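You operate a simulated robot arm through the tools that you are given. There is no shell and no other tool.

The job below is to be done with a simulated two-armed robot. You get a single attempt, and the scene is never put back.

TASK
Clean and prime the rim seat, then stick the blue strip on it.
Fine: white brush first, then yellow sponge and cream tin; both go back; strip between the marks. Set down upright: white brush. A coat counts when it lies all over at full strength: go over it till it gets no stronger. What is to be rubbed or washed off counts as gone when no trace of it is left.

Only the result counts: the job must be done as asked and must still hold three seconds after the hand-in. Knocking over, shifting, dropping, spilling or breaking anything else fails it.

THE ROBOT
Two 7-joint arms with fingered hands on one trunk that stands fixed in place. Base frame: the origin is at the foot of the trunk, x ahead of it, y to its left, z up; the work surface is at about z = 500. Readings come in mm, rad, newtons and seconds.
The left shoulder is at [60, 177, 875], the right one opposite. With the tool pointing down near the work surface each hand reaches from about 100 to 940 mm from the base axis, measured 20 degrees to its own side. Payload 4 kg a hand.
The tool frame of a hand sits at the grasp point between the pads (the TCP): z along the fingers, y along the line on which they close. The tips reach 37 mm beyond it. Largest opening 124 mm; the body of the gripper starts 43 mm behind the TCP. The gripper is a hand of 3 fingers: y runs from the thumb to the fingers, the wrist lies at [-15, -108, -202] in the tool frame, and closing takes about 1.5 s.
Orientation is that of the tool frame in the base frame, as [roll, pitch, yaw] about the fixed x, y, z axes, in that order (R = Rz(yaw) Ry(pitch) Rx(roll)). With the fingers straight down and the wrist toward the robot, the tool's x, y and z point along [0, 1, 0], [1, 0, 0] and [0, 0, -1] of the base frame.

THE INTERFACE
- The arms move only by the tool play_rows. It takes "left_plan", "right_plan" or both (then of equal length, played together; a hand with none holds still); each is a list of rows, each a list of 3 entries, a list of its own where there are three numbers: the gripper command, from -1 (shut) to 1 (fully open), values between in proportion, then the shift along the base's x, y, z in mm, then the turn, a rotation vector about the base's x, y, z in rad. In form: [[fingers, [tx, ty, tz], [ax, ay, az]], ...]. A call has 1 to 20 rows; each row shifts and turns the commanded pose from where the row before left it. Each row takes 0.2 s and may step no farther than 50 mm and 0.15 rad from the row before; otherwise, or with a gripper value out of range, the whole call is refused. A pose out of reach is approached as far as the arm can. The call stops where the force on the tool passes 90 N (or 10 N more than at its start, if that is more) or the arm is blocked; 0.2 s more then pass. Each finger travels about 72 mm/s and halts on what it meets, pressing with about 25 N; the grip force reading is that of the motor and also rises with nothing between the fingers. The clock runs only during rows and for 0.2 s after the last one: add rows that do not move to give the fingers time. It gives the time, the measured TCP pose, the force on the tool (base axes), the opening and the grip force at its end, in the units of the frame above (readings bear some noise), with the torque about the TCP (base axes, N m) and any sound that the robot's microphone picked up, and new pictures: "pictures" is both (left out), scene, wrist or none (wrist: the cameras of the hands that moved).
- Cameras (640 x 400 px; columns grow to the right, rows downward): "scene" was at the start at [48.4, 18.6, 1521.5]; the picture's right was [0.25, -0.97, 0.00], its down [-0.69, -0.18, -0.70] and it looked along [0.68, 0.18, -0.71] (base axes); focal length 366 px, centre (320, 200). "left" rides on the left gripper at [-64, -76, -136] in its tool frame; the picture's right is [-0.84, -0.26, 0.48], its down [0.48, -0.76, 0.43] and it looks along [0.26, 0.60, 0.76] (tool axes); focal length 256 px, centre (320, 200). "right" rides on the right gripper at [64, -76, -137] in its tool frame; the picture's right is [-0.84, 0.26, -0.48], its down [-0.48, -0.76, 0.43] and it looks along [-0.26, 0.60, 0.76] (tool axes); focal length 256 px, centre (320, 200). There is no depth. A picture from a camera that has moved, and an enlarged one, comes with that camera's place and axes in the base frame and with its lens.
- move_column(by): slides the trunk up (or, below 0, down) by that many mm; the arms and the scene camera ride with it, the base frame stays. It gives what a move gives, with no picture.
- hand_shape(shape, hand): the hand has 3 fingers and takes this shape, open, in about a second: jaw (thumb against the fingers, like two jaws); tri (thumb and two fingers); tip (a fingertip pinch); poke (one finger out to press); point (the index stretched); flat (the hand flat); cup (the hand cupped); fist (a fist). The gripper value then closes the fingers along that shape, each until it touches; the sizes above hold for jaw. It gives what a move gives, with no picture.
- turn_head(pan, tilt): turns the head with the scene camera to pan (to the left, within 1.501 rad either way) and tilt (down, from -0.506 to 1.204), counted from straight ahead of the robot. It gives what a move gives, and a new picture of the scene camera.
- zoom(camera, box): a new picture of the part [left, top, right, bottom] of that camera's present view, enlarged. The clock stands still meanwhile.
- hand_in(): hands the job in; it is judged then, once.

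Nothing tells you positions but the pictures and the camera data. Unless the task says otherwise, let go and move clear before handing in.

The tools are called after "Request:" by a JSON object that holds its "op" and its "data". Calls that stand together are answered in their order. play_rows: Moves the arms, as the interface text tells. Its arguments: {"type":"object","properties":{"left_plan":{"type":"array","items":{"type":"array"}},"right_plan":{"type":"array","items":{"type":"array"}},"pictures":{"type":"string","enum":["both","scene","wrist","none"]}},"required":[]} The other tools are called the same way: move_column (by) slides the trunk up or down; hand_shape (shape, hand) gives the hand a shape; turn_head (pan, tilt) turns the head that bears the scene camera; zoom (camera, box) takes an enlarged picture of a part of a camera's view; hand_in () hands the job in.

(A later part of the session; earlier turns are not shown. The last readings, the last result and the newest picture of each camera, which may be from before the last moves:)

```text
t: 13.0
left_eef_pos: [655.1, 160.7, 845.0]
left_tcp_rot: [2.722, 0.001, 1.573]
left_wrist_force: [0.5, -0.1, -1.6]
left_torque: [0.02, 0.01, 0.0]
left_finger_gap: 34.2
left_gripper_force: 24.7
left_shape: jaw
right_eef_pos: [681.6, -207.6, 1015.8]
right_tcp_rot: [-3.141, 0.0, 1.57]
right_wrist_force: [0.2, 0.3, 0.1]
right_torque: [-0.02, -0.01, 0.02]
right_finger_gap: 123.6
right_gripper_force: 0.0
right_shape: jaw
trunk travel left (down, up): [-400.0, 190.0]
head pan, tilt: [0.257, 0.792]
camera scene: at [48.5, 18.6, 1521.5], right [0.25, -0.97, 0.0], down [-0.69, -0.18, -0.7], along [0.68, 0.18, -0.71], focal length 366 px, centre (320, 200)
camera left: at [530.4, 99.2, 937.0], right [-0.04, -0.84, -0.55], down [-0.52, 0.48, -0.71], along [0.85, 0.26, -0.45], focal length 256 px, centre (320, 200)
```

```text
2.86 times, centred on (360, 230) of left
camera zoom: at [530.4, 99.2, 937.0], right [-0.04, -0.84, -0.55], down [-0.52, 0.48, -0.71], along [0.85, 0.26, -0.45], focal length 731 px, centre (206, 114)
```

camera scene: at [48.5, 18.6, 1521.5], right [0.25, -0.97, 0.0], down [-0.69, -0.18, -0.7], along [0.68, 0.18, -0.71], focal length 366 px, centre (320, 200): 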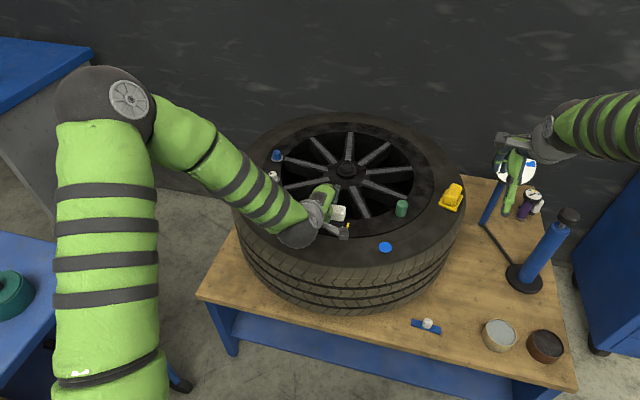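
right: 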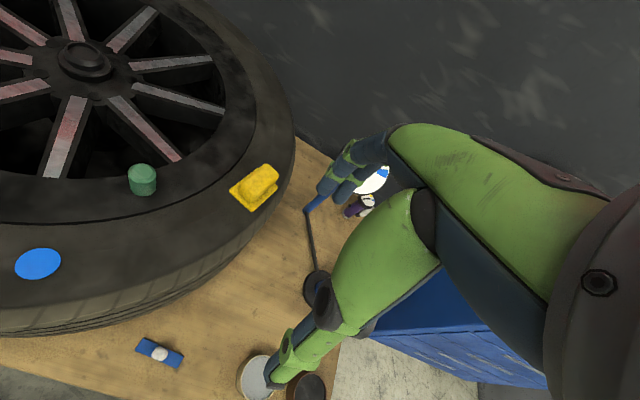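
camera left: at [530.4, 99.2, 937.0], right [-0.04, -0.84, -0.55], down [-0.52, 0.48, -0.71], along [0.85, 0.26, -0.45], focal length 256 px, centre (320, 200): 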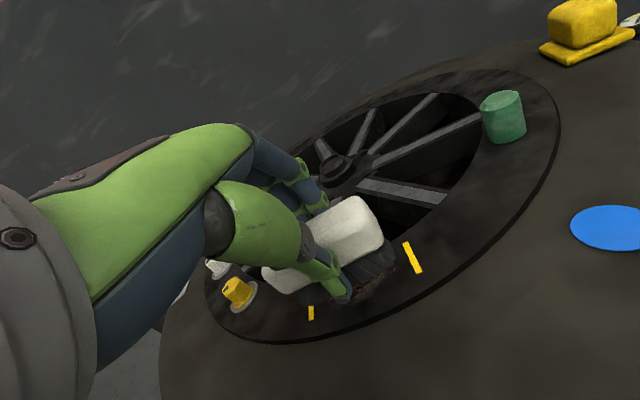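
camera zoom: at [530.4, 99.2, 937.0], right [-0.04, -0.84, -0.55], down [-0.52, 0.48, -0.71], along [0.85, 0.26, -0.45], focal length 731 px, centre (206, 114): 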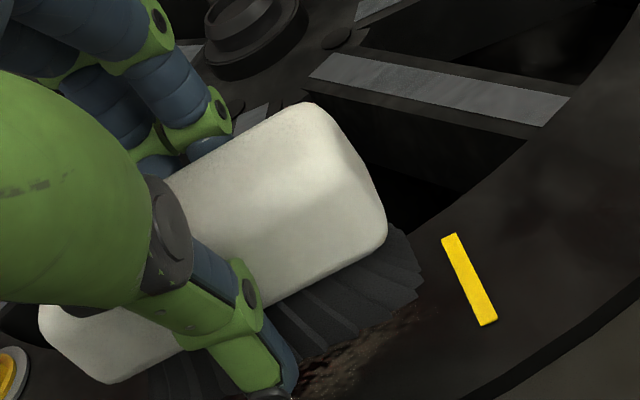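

Request:
{"op": "play_rows", "data": {"left_plan": [[-1, [0, 0, -3], [0, 0, 0]], [-1, [0, 0, -3], [0, 0, 0]], [-1, [0, 0, -2], [0, 0, 0]], [-1, [0, 0, 0], [0, 0, 0]]], "pictures": "none"}}

Request:
{"op": "zoom", "data": {"camera": "left", "box": [260, 160, 460, 300]}}

Request:
{"op": "zoom", "data": {"camera": "scene", "box": [296, 190, 376, 240]}}

```text
t: 14.0
left_eef_pos: [654.9, 162.4, 835.9]
left_tcp_rot: [2.724, 0.0, 1.571]
left_wrist_force: [0.0, -0.5, -1.0]
left_torque: [-0.01, -0.01, -0.01]
left_finger_gap: 34.2
left_gripper_force: 25.2
left_shape: jaw
right_eef_pos: [680.4, -207.8, 1016.5]
right_tcp_rot: [-3.141, -0.001, 1.572]
right_wrist_force: [-0.2, 1.5, -0.5]
right_torque: [0.01, -0.01, 0.04]
right_finger_gap: 123.4
right_gripper_force: 0.1
right_shape: jaw
trunk travel left (down, up): [-400.0, 190.0]
head pan, tilt: [0.257, 0.792]
```

```text
2.86 times, centred on (360, 230) of left
camera zoom: at [530.1, 99.0, 928.4], right [-0.04, -0.84, -0.55], down [-0.52, 0.48, -0.71], along [0.85, 0.26, -0.45], focal length 731 px, centre (206, 114)
```

zoom: 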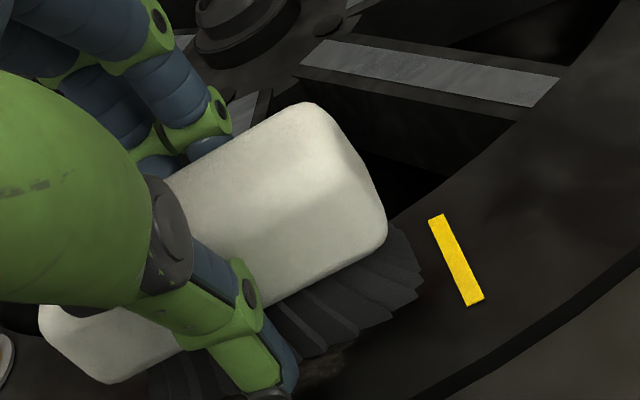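

```text
8.00 times, centred on (336, 215) of scene
camera zoom: at [48.5, 18.6, 1521.5], right [0.25, -0.97, 0.0], down [-0.69, -0.18, -0.7], along [0.68, 0.18, -0.71], focal length 2927 px, centre (192, 80)
```

zoom: 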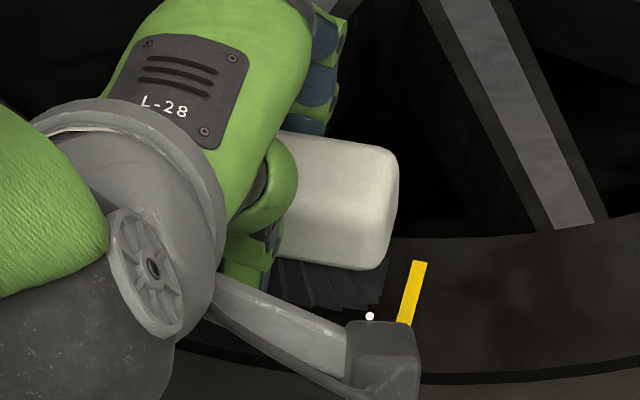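

Request:
{"op": "play_rows", "data": {"left_plan": [[-1, [0, 0, -2], [0, 0, 0]], [-1, [0, 0, -2], [0, 0, 0]], [-1, [0, 0, 0], [0, 0, 0]]], "pictures": "none"}}

Request:
{"op": "zoom", "data": {"camera": "left", "box": [260, 160, 460, 300]}}

```text
t: 14.8
left_eef_pos: [654.3, 162.6, 830.3]
left_tcp_rot: [2.723, 0.001, 1.572]
left_wrist_force: [-1.0, 0.2, -0.3]
left_torque: [-0.01, 0.02, 0.0]
left_finger_gap: 34.1
left_gripper_force: 25.6
left_shape: jaw
right_eef_pos: [680.2, -209.5, 1016.2]
right_tcp_rot: [-3.14, 0.0, 1.569]
right_wrist_force: [-0.1, 0.5, 0.1]
right_torque: [0.0, 0.03, -0.02]
right_finger_gap: 123.7
right_gripper_force: 0.1
right_shape: jaw
trunk travel left (down, up): [-400.0, 190.0]
head pan, tilt: [0.257, 0.792]
```

```text
2.86 times, centred on (360, 230) of left
camera zoom: at [530.2, 99.7, 923.9], right [-0.04, -0.84, -0.55], down [-0.52, 0.48, -0.71], along [0.85, 0.26, -0.45], focal length 731 px, centre (206, 114)
```

zoom: 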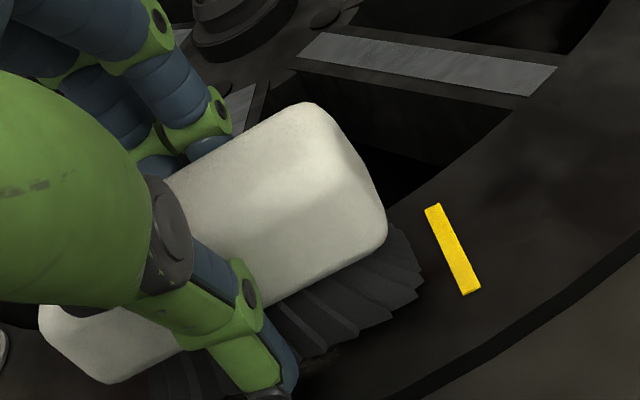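

Request:
{"op": "play_rows", "data": {"left_plan": [[-1, [0, 0, -2], [0, 0, 0]], [-1, [0, 0, -2], [0, 0, 0]], [-1, [0, 0, 0], [0, 0, 0]]], "pictures": "none"}}

Request:
{"op": "zoom", "data": {"camera": "left", "box": [260, 160, 460, 300]}}

Request:
{"op": "zoom", "data": {"camera": "scene", "box": [296, 190, 376, 240]}}

```text
t: 15.6
left_eef_pos: [654.6, 161.4, 827.9]
left_tcp_rot: [2.724, -0.001, 1.572]
left_wrist_force: [-0.5, 0.3, -1.5]
left_torque: [-0.02, -0.01, 0.02]
left_finger_gap: 34.2
left_gripper_force: 25.0
left_shape: jaw
right_eef_pos: [681.7, -208.8, 1015.9]
right_tcp_rot: [-3.141, 0.0, 1.57]
right_wrist_force: [-0.8, -0.9, 0.7]
right_torque: [0.05, 0.0, -0.01]
right_finger_gap: 123.6
right_gripper_force: 0.1
right_shape: jaw
trunk travel left (down, up): [-400.0, 190.0]
head pan, tilt: [0.257, 0.792]
```

```text
2.86 times, centred on (360, 230) of left
camera zoom: at [530.5, 99.0, 920.1], right [-0.04, -0.84, -0.55], down [-0.52, 0.48, -0.71], along [0.85, 0.26, -0.45], focal length 731 px, centre (206, 114)
```

zoom: 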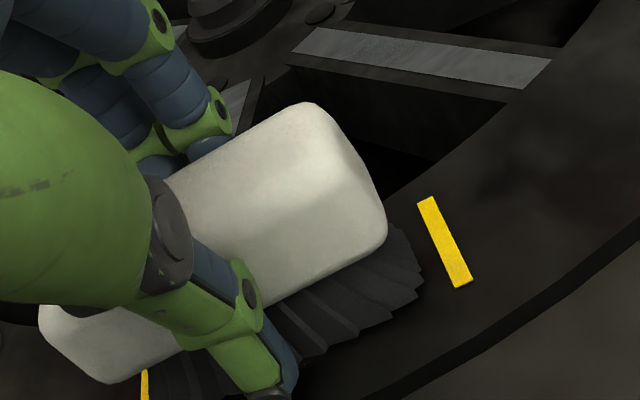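

```text
8.00 times, centred on (336, 215) of scene
camera zoom: at [48.5, 18.6, 1521.5], right [0.25, -0.97, 0.0], down [-0.69, -0.18, -0.7], along [0.68, 0.18, -0.71], focal length 2927 px, centre (192, 80)
```

zoom: 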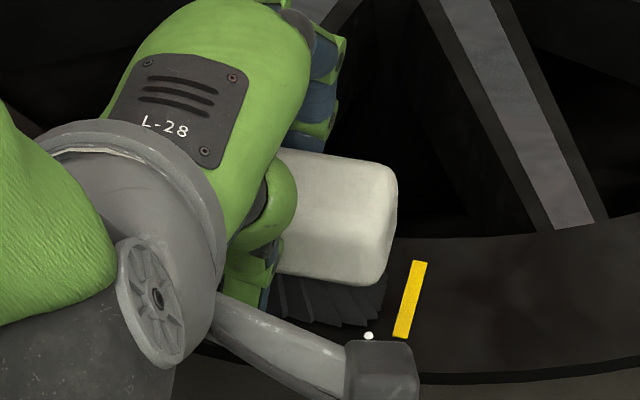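

Request:
{"op": "play_rows", "data": {"left_plan": [[-1, [0, 0, -2], [0, 0, 0]], [-1, [0, 0, -1], [0, 0, 0]], [-1, [0, 0, 0], [0, 0, 0]]], "pictures": "none"}}

Request:
{"op": "zoom", "data": {"camera": "left", "box": [260, 160, 460, 300]}}

Request:
{"op": "zoom", "data": {"camera": "scene", "box": [296, 190, 376, 240]}}

```text
t: 16.4
left_eef_pos: [654.2, 161.1, 824.3]
left_tcp_rot: [2.722, 0.0, 1.574]
left_wrist_force: [-0.2, 0.3, -0.4]
left_torque: [-0.03, 0.03, -0.01]
left_finger_gap: 34.2
left_gripper_force: 25.3
left_shape: jaw
right_eef_pos: [680.7, -208.4, 1016.1]
right_tcp_rot: [-3.141, 0.002, 1.571]
right_wrist_force: [1.1, -0.2, 1.1]
right_torque: [-0.02, 0.02, 0.01]
right_finger_gap: 123.7
right_gripper_force: 0.1
right_shape: jaw
trunk travel left (down, up): [-400.0, 190.0]
head pan, tilt: [0.257, 0.792]
```

```text
2.86 times, centred on (360, 230) of left
camera zoom: at [530.8, 98.8, 917.4], right [-0.04, -0.84, -0.55], down [-0.52, 0.48, -0.71], along [0.85, 0.26, -0.45], focal length 731 px, centre (206, 114)
```

zoom: 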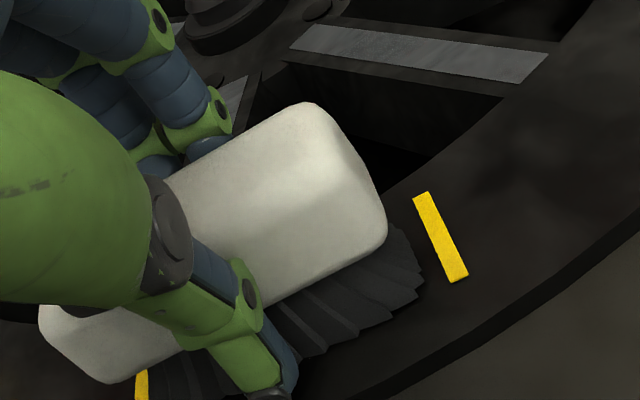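

```text
8.00 times, centred on (336, 215) of scene
camera zoom: at [48.5, 18.6, 1521.5], right [0.25, -0.97, 0.0], down [-0.69, -0.18, -0.7], along [0.68, 0.18, -0.71], focal length 2927 px, centre (192, 80)
```

zoom: 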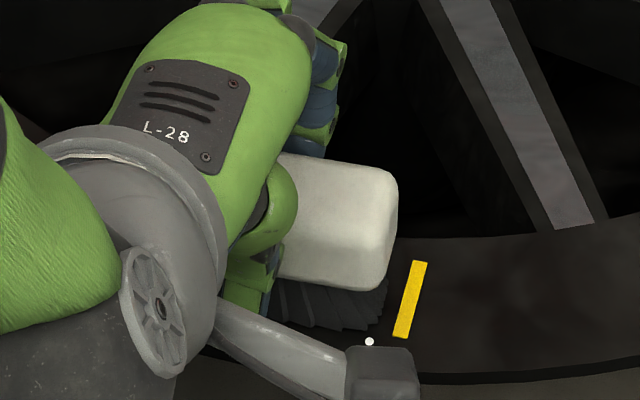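

Request:
{"op": "play_rows", "data": {"left_plan": [[-1, [0, 0, -2], [0, 0, 0]], [-1, [0, 0, 0], [0, 0, 0]]], "pictures": "none"}}

Request:
{"op": "play_rows", "data": {"left_plan": [[-1, [0, 0, -2], [0, 0, 0]], [-1, [0, 0, 0], [0, 0, 0]]], "pictures": "none"}}

Request:
{"op": "zoom", "data": {"camera": "left", "box": [260, 160, 460, 300]}}

Request:
{"op": "zoom", "data": {"camera": "scene", "box": [296, 190, 376, 240]}}

```text
t: 17.0
left_eef_pos: [655.6, 161.0, 822.3]
left_tcp_rot: [2.721, -0.001, 1.572]
left_wrist_force: [-0.4, -0.7, 1.9]
left_torque: [0.04, 0.07, 0.02]
left_finger_gap: 34.1
left_gripper_force: 25.2
left_shape: jaw
right_eef_pos: [681.4, -208.1, 1016.8]
right_tcp_rot: [3.141, -0.002, 1.571]
right_wrist_force: [-0.4, -0.1, 0.2]
right_torque: [0.01, -0.03, 0.0]
right_finger_gap: 123.7
right_gripper_force: 0.0
right_shape: jaw
trunk travel left (down, up): [-400.0, 190.0]
head pan, tilt: [0.257, 0.792]
```

```text
t: 17.6
left_eef_pos: [655.0, 162.1, 823.3]
left_tcp_rot: [2.719, 0.0, 1.573]
left_wrist_force: [0.1, -1.2, 11.0]
left_torque: [0.02, 0.01, 0.01]
left_finger_gap: 32.9
left_gripper_force: 24.8
left_shape: jaw
right_eef_pos: [680.9, -209.4, 1017.2]
right_tcp_rot: [3.141, 0.002, 1.571]
right_wrist_force: [0.5, -0.5, 1.1]
right_torque: [0.0, 0.01, -0.02]
right_finger_gap: 123.5
right_gripper_force: 0.1
right_shape: jaw
trunk travel left (down, up): [-400.0, 190.0]
head pan, tilt: [0.257, 0.792]
```

```text
2.86 times, centred on (360, 230) of left
camera zoom: at [530.4, 98.6, 914.4], right [-0.03, -0.84, -0.55], down [-0.52, 0.48, -0.71], along [0.86, 0.26, -0.45], focal length 731 px, centre (206, 114)
```

zoom: 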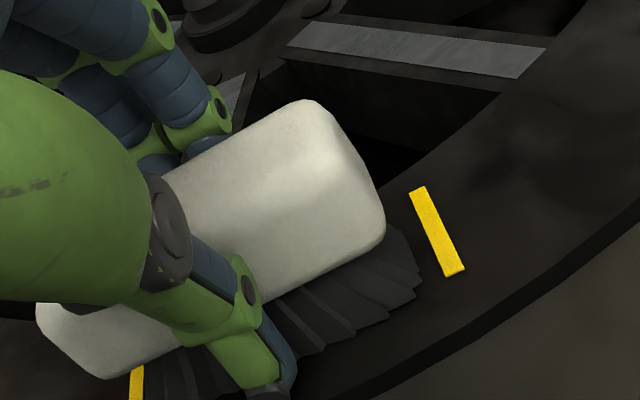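

```text
8.00 times, centred on (336, 215) of scene
camera zoom: at [47.5, 18.3, 1521.7], right [0.25, -0.97, 0.0], down [-0.69, -0.18, -0.7], along [0.68, 0.18, -0.71], focal length 2927 px, centre (192, 80)
```

zoom: 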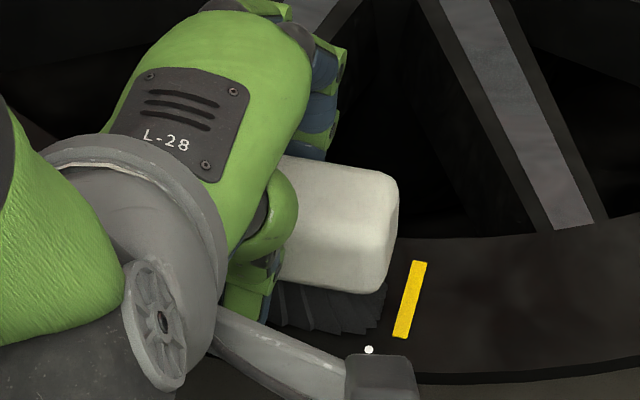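

I've made contact at about 11 N with the bristles over the seat. Scrubbing along it now.

Request:
{"op": "play_rows", "data": {"left_plan": [[-1, [0, 12, 0], [0, 0, 0]], [-1, [0, 12, 0], [0, 0, 0]], [-1, [0, -12, 0], [0, 0, 0]], [-1, [0, -12, 0], [0, 0, 0]], [-1, [0, -12, 0], [0, 0, 0]], [-1, [0, -12, 0], [0, 0, 0]], [-1, [0, 12, 0], [0, 0, 0]], [-1, [0, 12, 0], [0, 0, 0]], [-1, [0, 12, 0], [0, 0, 0]], [-1, [0, 12, 0], [0, 0, 0]], [-1, [0, -12, 0], [0, 0, 0]], [-1, [0, -12, 0], [0, 0, 0]], [-1, [0, -12, 0], [0, 0, 0]], [-1, [0, -12, 0], [0, 0, 0]], [-1, [0, 12, 0], [0, 0, 0]], [-1, [0, 12, 0], [0, 0, 0]]]}}

Request:
{"op": "zoom", "data": {"camera": "left", "box": [260, 160, 460, 300]}}

```text
t: 21.0
left_eef_pos: [655.1, 161.1, 822.4]
left_tcp_rot: [2.721, 0.0, 1.57]
left_wrist_force: [-0.3, -5.4, 5.6]
left_torque: [-0.06, 0.01, -0.04]
left_finger_gap: 32.5
left_gripper_force: 24.6
left_shape: jaw
right_eef_pos: [681.3, -209.1, 1016.3]
right_tcp_rot: [-3.14, 0.001, 1.571]
right_wrist_force: [0.1, -0.3, 0.8]
right_torque: [-0.03, -0.02, -0.03]
right_finger_gap: 123.5
right_gripper_force: 0.2
right_shape: jaw
trunk travel left (down, up): [-400.0, 190.0]
head pan, tilt: [0.257, 0.792]
camera scene: at [48.1, 18.0, 1521.6], right [0.25, -0.97, 0.0], down [-0.69, -0.18, -0.7], along [0.68, 0.18, -0.71], focal length 366 px, centre (320, 200)
camera left: at [530.7, 98.8, 914.0], right [-0.04, -0.84, -0.55], down [-0.52, 0.48, -0.71], along [0.86, 0.25, -0.45], focal length 256 px, centre (320, 200)
```

scene: 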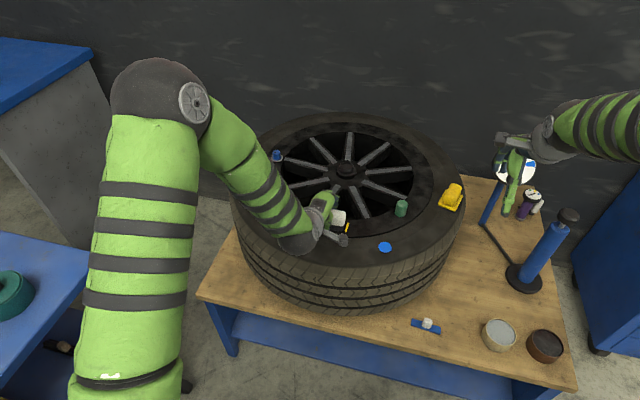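
left: 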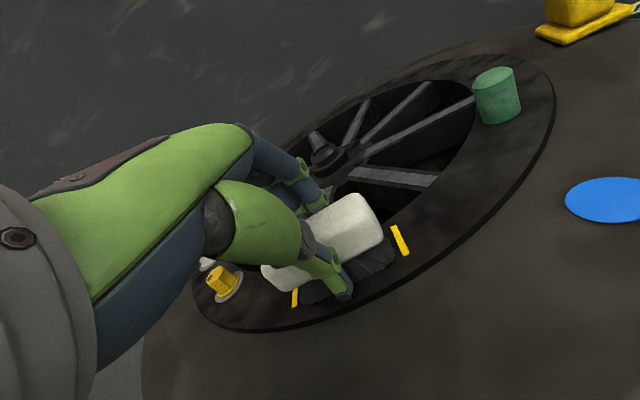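

```text
2.86 times, centred on (360, 230) of left
camera zoom: at [530.7, 98.8, 914.0], right [-0.04, -0.84, -0.55], down [-0.52, 0.48, -0.71], along [0.86, 0.25, -0.45], focal length 731 px, centre (206, 114)
```

zoom: 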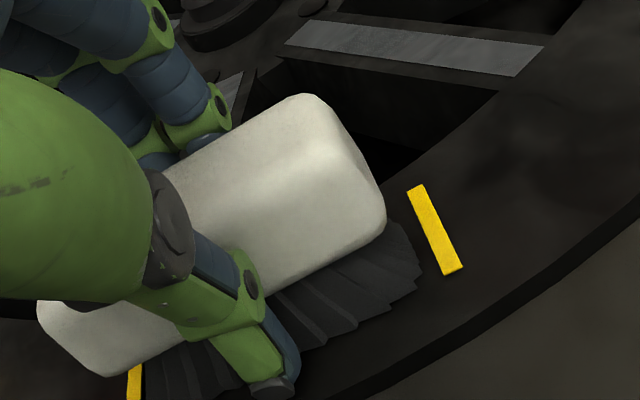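

Request:
{"op": "play_rows", "data": {"left_plan": [[-1, [0, 0, 20], [0, 0, 0]], [-1, [0, 20, 30], [0, 0, 0]], [-1, [-10, 50, 10], [0, 0, 0]], [-1, [-10, 50, 0], [0, 0, 0]], [-1, [-10, 40, 0], [0, 0, 0]], [-1, [0, 0, 0], [0, 0, 0]]]}}

Request:
{"op": "zoom", "data": {"camera": "scene", "box": [290, 190, 370, 250]}}

Request:
{"op": "zoom", "data": {"camera": "scene", "box": [240, 160, 320, 250]}}

```text
refused: row 3 steps farther than a row can; nothing moved
```

```text
6.67 times, centred on (330, 220) of scene
camera zoom: at [48.1, 18.0, 1521.6], right [0.25, -0.97, 0.0], down [-0.69, -0.18, -0.7], along [0.68, 0.18, -0.71], focal length 2439 px, centre (253, 67)
```

zoom: 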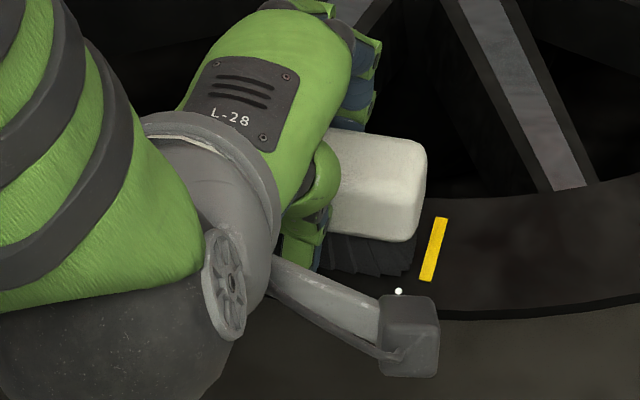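

```text
4.44 times, centred on (280, 205) of scene
camera zoom: at [48.1, 18.0, 1521.6], right [0.25, -0.97, 0.0], down [-0.69, -0.18, -0.7], along [0.68, 0.18, -0.71], focal length 1626 px, centre (498, 178)
```

zoom: 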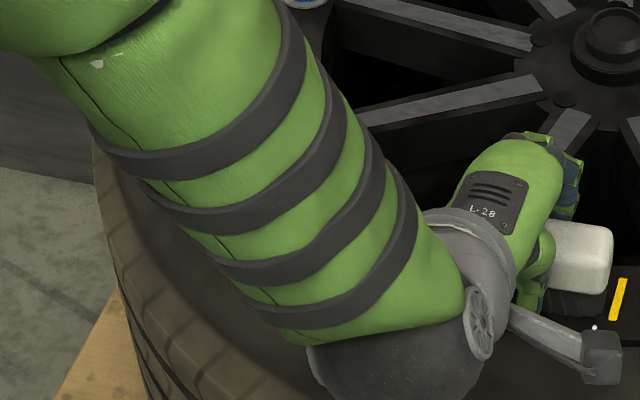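

Request:
{"op": "play_rows", "data": {"left_plan": [[-1, [0, 0, 20], [0, 0, 0]], [-1, [0, 20, 30], [0, 0, 0]], [-1, [-8, 45, 10], [0, 0, 0]], [-1, [-8, 45, 0], [0, 0, 0]], [-1, [-8, 45, 0], [0, 0, 0]], [-1, [0, 0, 0], [0, 0, 0]]]}}

Request:
{"op": "zoom", "data": {"camera": "scene", "box": [290, 190, 370, 250]}}

Request:
{"op": "zoom", "data": {"camera": "left", "box": [260, 160, 560, 360]}}

```text
t: 22.4
left_eef_pos: [629.5, 318.7, 880.3]
left_tcp_rot: [2.722, 0.0, 1.572]
left_wrist_force: [0.5, -1.1, -1.2]
left_torque: [0.02, -0.03, 0.01]
left_finger_gap: 32.5
left_gripper_force: 24.6
left_shape: jaw
right_eef_pos: [681.0, -208.9, 1016.5]
right_tcp_rot: [-3.141, 0.001, 1.57]
right_wrist_force: [-0.2, -0.5, 0.0]
right_torque: [-0.01, 0.01, 0.01]
right_finger_gap: 123.5
right_gripper_force: 0.1
right_shape: jaw
trunk travel left (down, up): [-400.0, 190.0]
head pan, tilt: [0.257, 0.792]
camera scene: at [48.5, 18.5, 1521.5], right [0.25, -0.97, 0.0], down [-0.69, -0.18, -0.7], along [0.68, 0.18, -0.71], focal length 366 px, centre (320, 200)
camera left: at [504.9, 256.4, 972.8], right [-0.04, -0.84, -0.55], down [-0.52, 0.48, -0.71], along [0.85, 0.26, -0.45], focal length 256 px, centre (320, 200)
```

scene: 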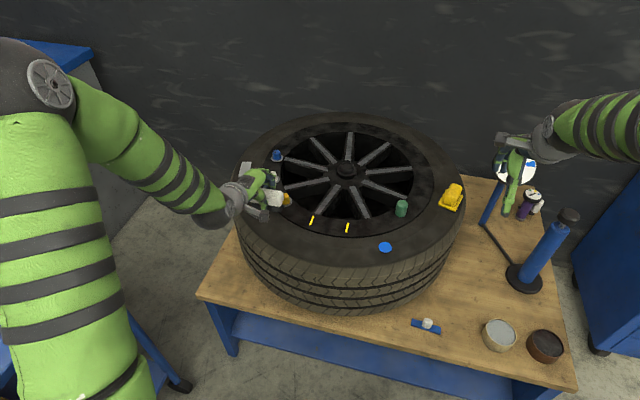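
left: 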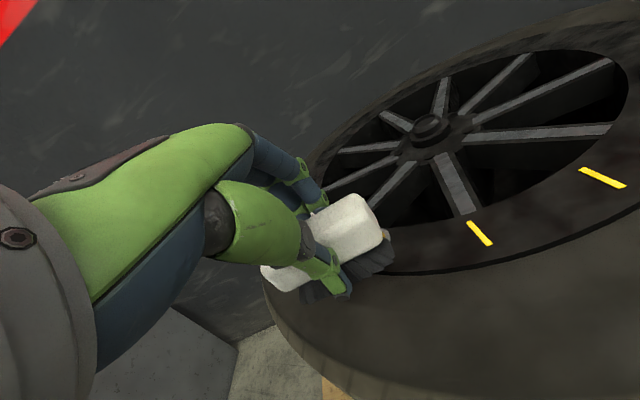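

```text
6.67 times, centred on (330, 220) of scene
camera zoom: at [48.5, 18.5, 1521.5], right [0.25, -0.97, 0.0], down [-0.69, -0.18, -0.7], along [0.68, 0.18, -0.71], focal length 2439 px, centre (253, 67)
```

zoom: 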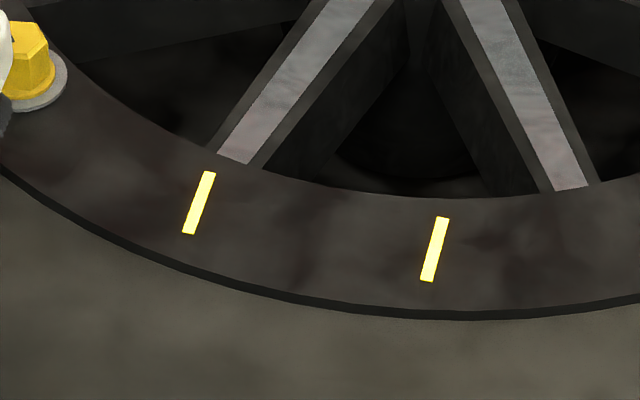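

```text
2.00 times, centred on (410, 260) of left
camera zoom: at [504.9, 256.4, 972.8], right [-0.04, -0.84, -0.55], down [-0.52, 0.48, -0.71], along [0.85, 0.26, -0.45], focal length 512 px, centre (140, 80)
```

zoom: 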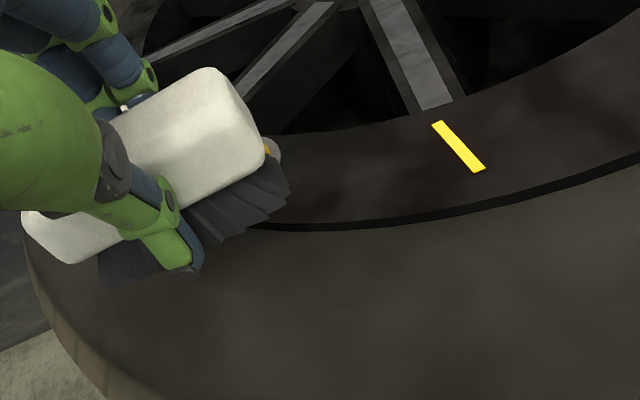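

Request:
{"op": "zoom", "data": {"camera": "scene", "box": [308, 208, 352, 236]}}

```text
14.29 times, centred on (330, 222) of scene
camera zoom: at [48.5, 18.5, 1521.5], right [0.25, -0.97, 0.0], down [-0.69, -0.18, -0.7], along [0.68, 0.18, -0.71], focal length 5227 px, centre (177, -114)
```

zoom: 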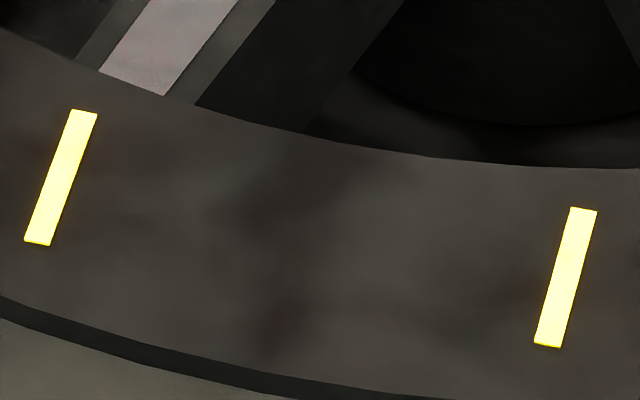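

The seat is clean. Now I'll return the brush to its spot on the sidewall at its original angle.

Request:
{"op": "play_rows", "data": {"left_plan": [[-1, [0, 13, 10], [0, 0, -0.139]], [-1, [4, 13, 0], [0, 0, -0.139]], [-1, [5, 13, 0], [0, 0, -0.139]], [-1, [5, 13, 0], [0, 0, -0.139]], [-1, [6, 13, 0], [0, 0, -0.139]], [-1, [0, 0, 0], [0, 0, 0]]]}}

Request:
{"op": "zoom", "data": {"camera": "scene", "box": [224, 170, 304, 220]}}

```text
t: 23.8
left_eef_pos: [651.5, 384.2, 890.6]
left_tcp_rot: [2.723, 0.001, 0.879]
left_wrist_force: [-0.3, 0.2, -1.4]
left_torque: [-0.04, 0.02, -0.01]
left_finger_gap: 32.2
left_gripper_force: 24.4
left_shape: jaw
right_eef_pos: [680.1, -208.3, 1015.9]
right_tcp_rot: [3.141, -0.001, 1.57]
right_wrist_force: [0.7, 0.7, -0.6]
right_torque: [-0.02, 0.01, 0.0]
right_finger_gap: 123.6
right_gripper_force: 0.0
right_shape: jaw
trunk travel left (down, up): [-400.0, 190.0]
head pan, tilt: [0.257, 0.792]
camera scene: at [48.4, 18.6, 1521.5], right [0.25, -0.97, 0.0], down [-0.69, -0.18, -0.7], along [0.68, 0.18, -0.71], focal length 366 px, centre (320, 200)
camera left: at [514.4, 415.4, 983.2], right [-0.56, -0.62, -0.54], down [-0.09, 0.7, -0.71], along [0.82, -0.35, -0.45], focal length 256 px, centre (320, 200)
```

scene: 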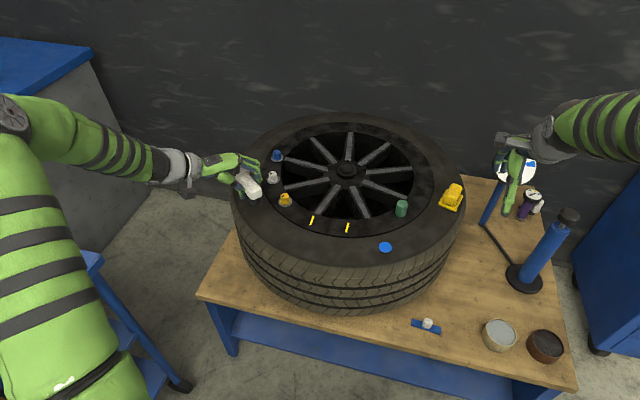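
left: 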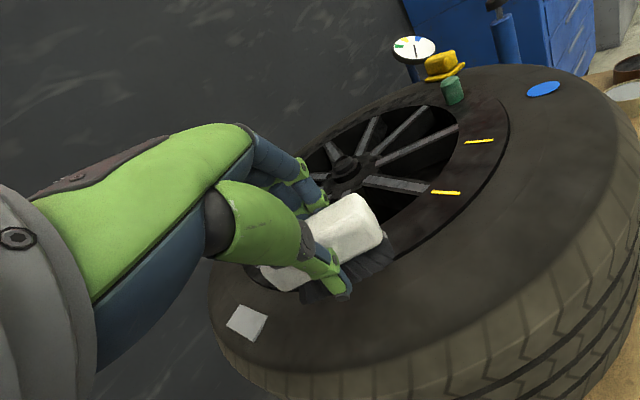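

```text
8.00 times, centred on (264, 195) of scene
camera zoom: at [48.4, 18.6, 1521.5], right [0.25, -0.97, 0.0], down [-0.69, -0.18, -0.7], along [0.68, 0.18, -0.71], focal length 2927 px, centre (768, 240)
```

zoom: 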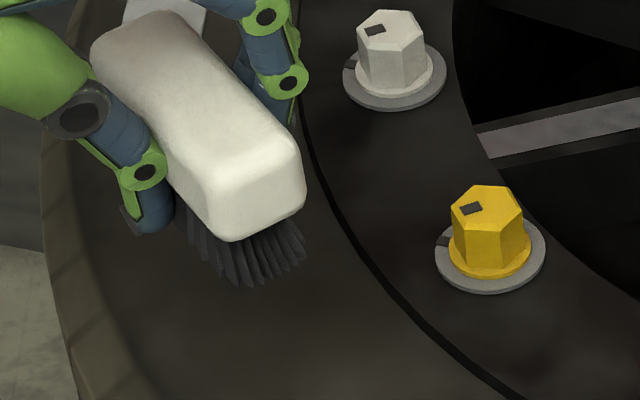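

Request:
{"op": "play_rows", "data": {"left_plan": [[-1, [6, -5, -10], [0, 0, 0]], [-1, [0, 0, -15], [0, 0, 0]], [-1, [0, 0, -15], [0, 0, 0]], [-1, [0, 0, -10], [0, 0, 0]], [-1, [0, 0, 0], [0, 0, 0]]], "pictures": "none"}}

Request:
{"op": "zoom", "data": {"camera": "scene", "box": [224, 170, 304, 220]}}

Request:
{"op": "play_rows", "data": {"left_plan": [[-1, [0, 0, -3], [0, 0, 0]], [-1, [0, 0, -2], [0, 0, 0]], [-1, [0, 0, 0], [0, 0, 0]]], "pictures": "none"}}

Request:
{"op": "play_rows", "data": {"left_plan": [[-1, [0, 0, -3], [0, 0, 0]], [-1, [0, 0, 0], [0, 0, 0]]], "pictures": "none"}}

Request:
{"op": "zoom", "data": {"camera": "scene", "box": [224, 170, 304, 220]}}

```text
t: 25.0
left_eef_pos: [658.0, 376.5, 841.5]
left_tcp_rot: [2.723, 0.001, 0.878]
left_wrist_force: [0.1, -0.2, 0.4]
left_torque: [0.01, 0.05, 0.01]
left_finger_gap: 32.4
left_gripper_force: 25.3
left_shape: jaw
right_eef_pos: [681.7, -208.6, 1016.9]
right_tcp_rot: [3.141, 0.0, 1.571]
right_wrist_force: [-0.1, 0.0, 0.0]
right_torque: [0.03, -0.02, -0.02]
right_finger_gap: 123.8
right_gripper_force: 0.0
right_shape: jaw
trunk travel left (down, up): [-400.0, 190.0]
head pan, tilt: [0.257, 0.792]
```

```text
8.00 times, centred on (264, 195) of scene
camera zoom: at [48.5, 18.7, 1521.5], right [0.25, -0.97, 0.0], down [-0.69, -0.18, -0.7], along [0.68, 0.18, -0.71], focal length 2927 px, centre (768, 240)
```

zoom: 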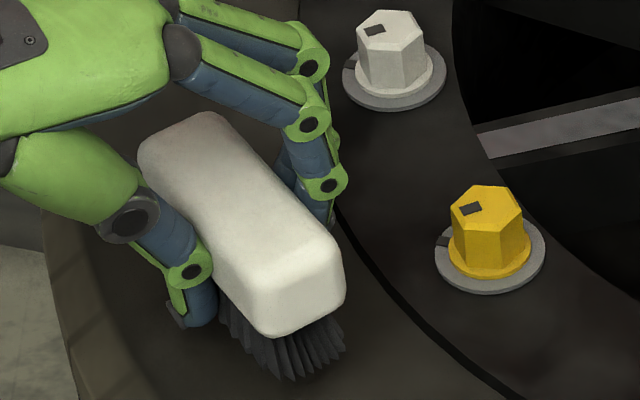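

```text
t: 25.8
left_eef_pos: [656.5, 377.0, 836.2]
left_tcp_rot: [2.718, 0.0, 0.878]
left_wrist_force: [-0.1, 0.6, -0.8]
left_torque: [0.04, -0.02, -0.02]
left_finger_gap: 32.5
left_gripper_force: 25.3
left_shape: jaw
right_eef_pos: [681.1, -207.3, 1016.3]
right_tcp_rot: [3.141, 0.0, 1.571]
right_wrist_force: [-0.4, -0.2, 0.4]
right_torque: [-0.01, 0.03, 0.02]
right_finger_gap: 123.6
right_gripper_force: 0.0
right_shape: jaw
trunk travel left (down, up): [-400.0, 190.0]
head pan, tilt: [0.257, 0.792]
```

```text
t: 26.4
left_eef_pos: [656.5, 378.0, 833.2]
left_tcp_rot: [2.721, -0.002, 0.879]
left_wrist_force: [0.7, -0.6, -1.0]
left_torque: [0.02, 0.02, 0.01]
left_finger_gap: 32.2
left_gripper_force: 24.8
left_shape: jaw
right_eef_pos: [681.5, -207.9, 1016.0]
right_tcp_rot: [-3.141, -0.001, 1.57]
right_wrist_force: [-0.1, 0.7, -0.9]
right_torque: [0.0, -0.03, -0.01]
right_finger_gap: 123.9
right_gripper_force: 0.0
right_shape: jaw
trunk travel left (down, up): [-400.0, 190.0]
head pan, tilt: [0.257, 0.792]
```

```text
8.00 times, centred on (264, 195) of scene
camera zoom: at [48.5, 18.7, 1521.5], right [0.25, -0.97, 0.0], down [-0.69, -0.18, -0.7], along [0.68, 0.18, -0.71], focal length 2927 px, centre (768, 240)
```

zoom: 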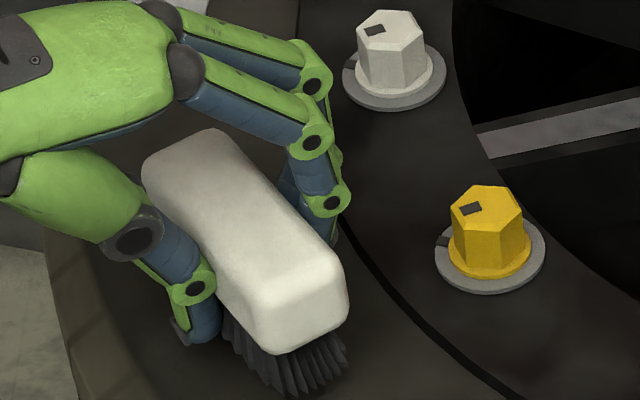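

Request:
{"op": "play_rows", "data": {"left_plan": [[-1, [0, 0, -3], [0, 0, 0]], [-1, [0, 0, -2], [0, 0, 0]], [-1, [0, 0, 0], [0, 0, 0]]], "pictures": "none"}}

Request:
{"op": "play_rows", "data": {"left_plan": [[-1, [0, 0, -2], [0, 0, 0]], [-1, [0, 0, 0], [0, 0, 0]]], "pictures": "none"}}

Request:
{"op": "zoom", "data": {"camera": "scene", "box": [224, 170, 304, 220]}}

```text
t: 27.2
left_eef_pos: [655.1, 377.8, 828.5]
left_tcp_rot: [2.723, 0.0, 0.877]
left_wrist_force: [-0.7, -0.4, -0.3]
left_torque: [0.03, 0.01, 0.02]
left_finger_gap: 32.1
left_gripper_force: 25.0
left_shape: jaw
right_eef_pos: [681.2, -208.4, 1016.0]
right_tcp_rot: [3.141, 0.001, 1.571]
right_wrist_force: [-0.4, -0.2, -0.9]
right_torque: [-0.01, -0.03, -0.01]
right_finger_gap: 123.7
right_gripper_force: 0.0
right_shape: jaw
trunk travel left (down, up): [-400.0, 190.0]
head pan, tilt: [0.257, 0.792]
```

```text
t: 27.8
left_eef_pos: [657.0, 376.7, 826.3]
left_tcp_rot: [2.721, 0.0, 0.877]
left_wrist_force: [0.2, -0.1, -1.1]
left_torque: [0.0, -0.02, -0.02]
left_finger_gap: 32.3
left_gripper_force: 25.4
left_shape: jaw
right_eef_pos: [680.9, -207.7, 1016.3]
right_tcp_rot: [3.141, 0.001, 1.568]
right_wrist_force: [0.7, 0.4, -0.1]
right_torque: [-0.01, -0.03, -0.01]
right_finger_gap: 123.5
right_gripper_force: 0.1
right_shape: jaw
trunk travel left (down, up): [-400.0, 190.0]
head pan, tilt: [0.257, 0.792]
```

```text
8.00 times, centred on (264, 195) of scene
camera zoom: at [48.5, 18.7, 1521.5], right [0.25, -0.97, 0.0], down [-0.69, -0.18, -0.7], along [0.68, 0.18, -0.71], focal length 2927 px, centre (768, 240)
```

zoom: 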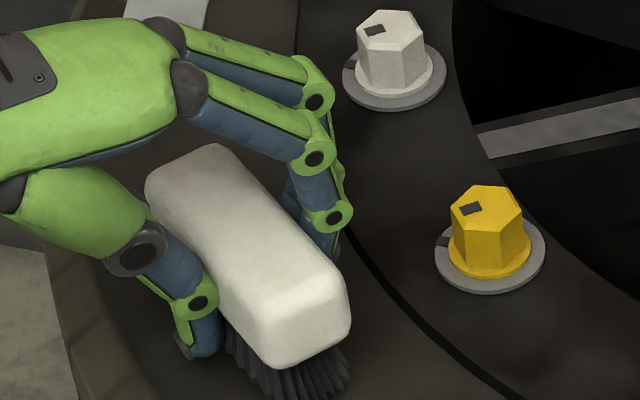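

Nearly matching the original picture; a couple more millimetres down until contact.

Request:
{"op": "play_rows", "data": {"left_plan": [[-1, [0, 0, -2], [0, 0, 0]], [-1, [0, 0, 0], [0, 0, 0]]], "pictures": "none"}}

Request:
{"op": "zoom", "data": {"camera": "scene", "box": [224, 170, 304, 220]}}

```text
t: 28.4
left_eef_pos: [656.9, 377.8, 823.9]
left_tcp_rot: [2.724, 0.0, 0.878]
left_wrist_force: [0.4, -0.3, -1.1]
left_torque: [0.0, 0.0, 0.03]
left_finger_gap: 32.3
left_gripper_force: 24.9
left_shape: jaw
right_eef_pos: [681.5, -208.9, 1015.6]
right_tcp_rot: [3.141, 0.0, 1.571]
right_wrist_force: [0.0, 0.4, 0.6]
right_torque: [-0.03, -0.01, 0.01]
right_finger_gap: 123.2
right_gripper_force: 0.0
right_shape: jaw
trunk travel left (down, up): [-400.0, 190.0]
head pan, tilt: [0.257, 0.792]
```

```text
8.00 times, centred on (264, 195) of scene
camera zoom: at [48.5, 18.7, 1521.5], right [0.25, -0.97, 0.0], down [-0.69, -0.18, -0.7], along [0.68, 0.18, -0.71], focal length 2927 px, centre (768, 240)
```

zoom: 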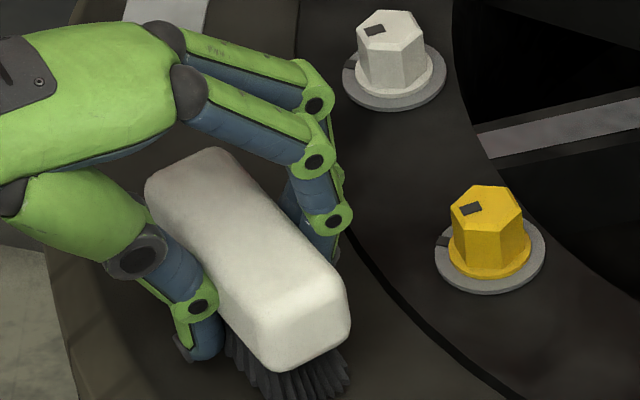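

Request:
{"op": "play_rows", "data": {"left_plan": [[-1, [0, 0, -2], [0, 0, 0]], [-1, [0, 0, 0], [0, 0, 0]]], "pictures": "none"}}

```text
t: 29.0
left_eef_pos: [656.7, 377.1, 822.0]
left_tcp_rot: [2.724, 0.0, 0.877]
left_wrist_force: [-0.4, -0.2, -1.9]
left_torque: [0.0, -0.01, 0.01]
left_finger_gap: 32.2
left_gripper_force: 25.0
left_shape: jaw
right_eef_pos: [680.3, -207.4, 1016.5]
right_tcp_rot: [3.141, -0.001, 1.572]
right_wrist_force: [-0.2, -1.4, 0.2]
right_torque: [0.01, -0.04, -0.03]
right_finger_gap: 123.6
right_gripper_force: 0.1
right_shape: jaw
trunk travel left (down, up): [-400.0, 190.0]
head pan, tilt: [0.257, 0.792]
```

Request:
{"op": "play_rows", "data": {"left_plan": [[-1, [0, 0, -1.5], [0, 0, 0]], [-1, [0, 0, 0], [0, 0, 0]]], "pictures": "none"}}

Request:
{"op": "zoom", "data": {"camera": "scene", "box": [224, 180, 304, 230]}}

Request:
{"op": "zoom", "data": {"camera": "left", "box": [260, 160, 460, 320]}}

```text
t: 29.6
left_eef_pos: [657.0, 377.3, 822.1]
left_tcp_rot: [2.722, 0.0, 0.877]
left_wrist_force: [-1.3, -0.4, 5.1]
left_torque: [0.05, 0.04, 0.02]
left_finger_gap: 32.1
left_gripper_force: 24.6
left_shape: jaw
right_eef_pos: [681.5, -208.8, 1017.4]
right_tcp_rot: [3.141, 0.001, 1.572]
right_wrist_force: [0.1, -0.7, 0.0]
right_torque: [0.01, 0.0, 0.0]
right_finger_gap: 123.5
right_gripper_force: 0.0
right_shape: jaw
trunk travel left (down, up): [-400.0, 190.0]
head pan, tilt: [0.257, 0.792]
```

```text
8.00 times, centred on (264, 205) of scene
camera zoom: at [48.0, 18.4, 1521.6], right [0.25, -0.97, 0.0], down [-0.69, -0.18, -0.7], along [0.68, 0.18, -0.71], focal length 2927 px, centre (768, 160)
```

zoom: 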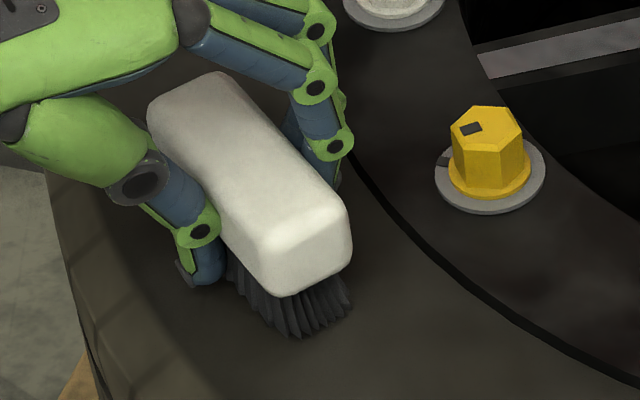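

```text
2.50 times, centred on (360, 240) of left
camera zoom: at [520.9, 409.7, 913.7], right [-0.56, -0.62, -0.55], down [-0.09, 0.7, -0.71], along [0.82, -0.35, -0.45], focal length 640 px, centre (220, 100)
```

zoom: 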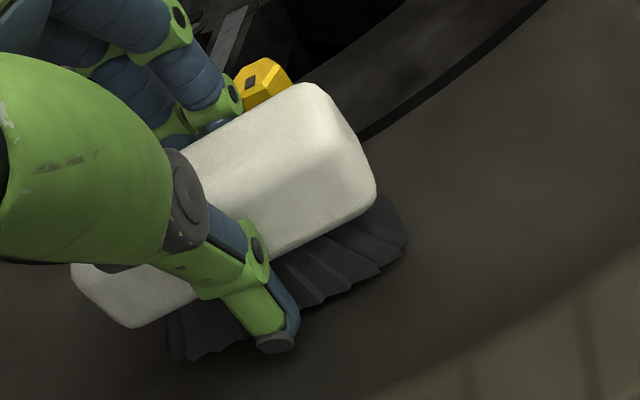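

Request:
{"op": "play_rows", "data": {"left_plan": [[-0.4, [0, 0, 0], [0, 0, 0]], [-0.3, [0, 0, 0], [0, 0, 0]], [-0.15, [0, 0, 0], [0, 0, 0]], [0.0, [0, 0, 0], [0, 0, 0]], [0.15, [0, 0, 0], [0, 0, 0]], [0.15, [0, 0, 0], [0, 0, 0]]], "pictures": "none"}}

Request:
{"op": "zoom", "data": {"camera": "scene", "box": [224, 180, 304, 230]}}

Request:
{"op": "zoom", "data": {"camera": "left", "box": [260, 160, 460, 320]}}

```text
t: 31.0
left_eef_pos: [657.2, 376.0, 822.0]
left_tcp_rot: [2.721, -0.001, 0.876]
left_wrist_force: [5.4, -2.4, 13.3]
left_torque: [0.02, 0.01, -0.02]
left_finger_gap: 64.0
left_gripper_force: 0.0
left_shape: jaw
right_eef_pos: [681.2, -208.6, 1016.9]
right_tcp_rot: [-3.141, 0.001, 1.571]
right_wrist_force: [-0.3, 0.1, -0.4]
right_torque: [-0.04, -0.04, 0.0]
right_finger_gap: 123.6
right_gripper_force: 0.0
right_shape: jaw
trunk travel left (down, up): [-400.0, 190.0]
head pan, tilt: [0.257, 0.792]
```

```text
8.00 times, centred on (264, 205) of scene
camera zoom: at [47.9, 17.7, 1521.7], right [0.25, -0.97, 0.0], down [-0.69, -0.18, -0.7], along [0.68, 0.18, -0.71], focal length 2927 px, centre (768, 160)
```

zoom: 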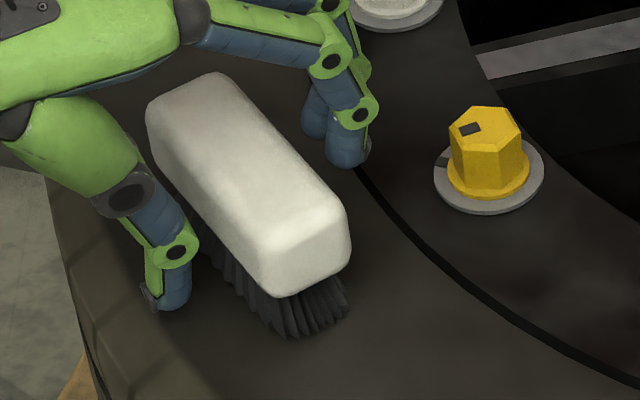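

```text
2.50 times, centred on (360, 240) of left
camera zoom: at [521.2, 409.0, 914.4], right [-0.56, -0.62, -0.55], down [-0.09, 0.7, -0.71], along [0.82, -0.35, -0.45], focal length 640 px, centre (220, 100)
```

zoom: 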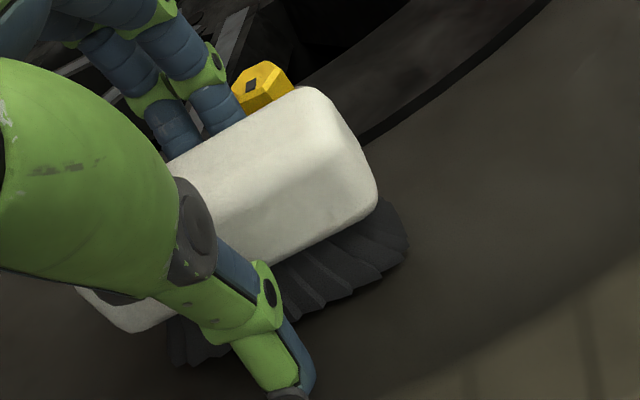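

Request:
{"op": "play_rows", "data": {"left_plan": [[0.15, [0, 0, 8], [0, 0, 0]], [0.15, [0, 0, 15], [0, 0, 0]], [0.15, [0, 0, 30], [0, 0, 0]], [0.3, [-10, 10, 40], [0, 0, 0]], [0.3, [-20, 15, 40], [0, 0, 0]], [0.3, [-30, 20, 30], [0, 0, 0]], [0.3, [-30, 25, 20], [0, 0, 0]], [0.3, [0, 0, 0], [0, 0, 0]]], "pictures": "scene"}}

Request:
{"op": "zoom", "data": {"camera": "scene", "box": [224, 170, 304, 220]}}

Request:
{"op": "zoom", "data": {"camera": "scene", "box": [420, 170, 484, 220]}}

Request:
{"op": "zoom", "data": {"camera": "right", "box": [180, 130, 340, 250]}}

```text
t: 32.8
left_eef_pos: [566.0, 445.4, 1006.0]
left_tcp_rot: [2.721, 0.0, 0.877]
left_wrist_force: [-0.1, 0.7, 1.0]
left_torque: [0.0, 0.05, -0.01]
left_finger_gap: 80.2
left_gripper_force: 0.1
left_shape: jaw
right_eef_pos: [681.3, -208.5, 1016.6]
right_tcp_rot: [3.141, 0.0, 1.57]
right_wrist_force: [0.1, -0.9, -0.5]
right_torque: [0.02, -0.01, -0.02]
right_finger_gap: 123.6
right_gripper_force: 0.1
right_shape: jaw
trunk travel left (down, up): [-400.0, 190.0]
head pan, tilt: [0.257, 0.792]
camera scene: at [48.5, 18.6, 1521.5], right [0.25, -0.97, 0.0], down [-0.69, -0.18, -0.7], along [0.68, 0.18, -0.71], focal length 366 px, centre (320, 200)
```

scene: 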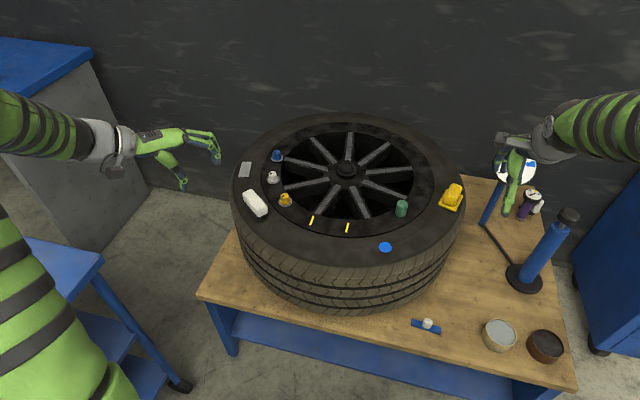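

```text
8.00 times, centred on (264, 195) of scene
camera zoom: at [48.5, 18.6, 1521.5], right [0.25, -0.97, 0.0], down [-0.69, -0.18, -0.7], along [0.68, 0.18, -0.71], focal length 2927 px, centre (768, 240)
```

zoom: 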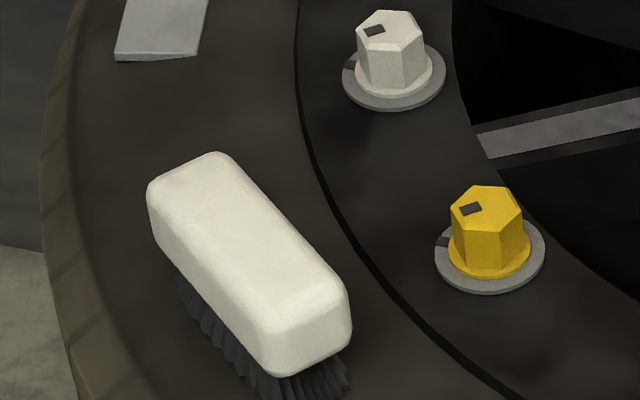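

```text
8.00 times, centred on (452, 195) of scene
camera zoom: at [48.5, 18.6, 1521.5], right [0.25, -0.97, 0.0], down [-0.69, -0.18, -0.7], along [0.68, 0.18, -0.71], focal length 2927 px, centre (-736, 240)
```

zoom: 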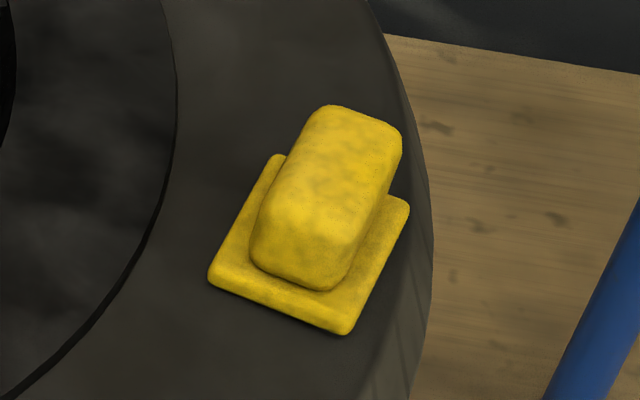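

```text
3.33 times, centred on (260, 190) of right
camera zoom: at [605.8, -144.8, 1151.4], right [0.26, -0.84, 0.48], down [-0.76, -0.48, -0.43], along [0.6, -0.26, -0.76], focal length 853 px, centre (520, 233)
```

zoom: 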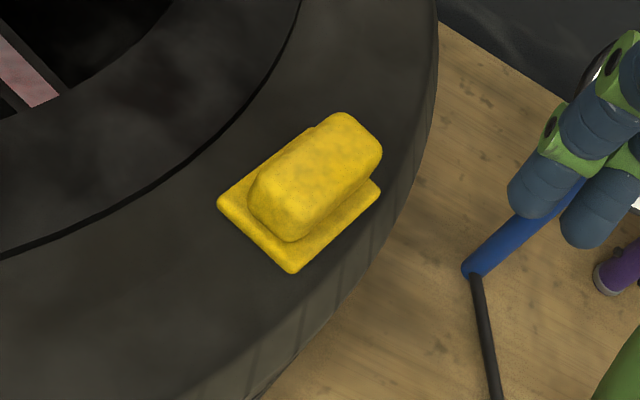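

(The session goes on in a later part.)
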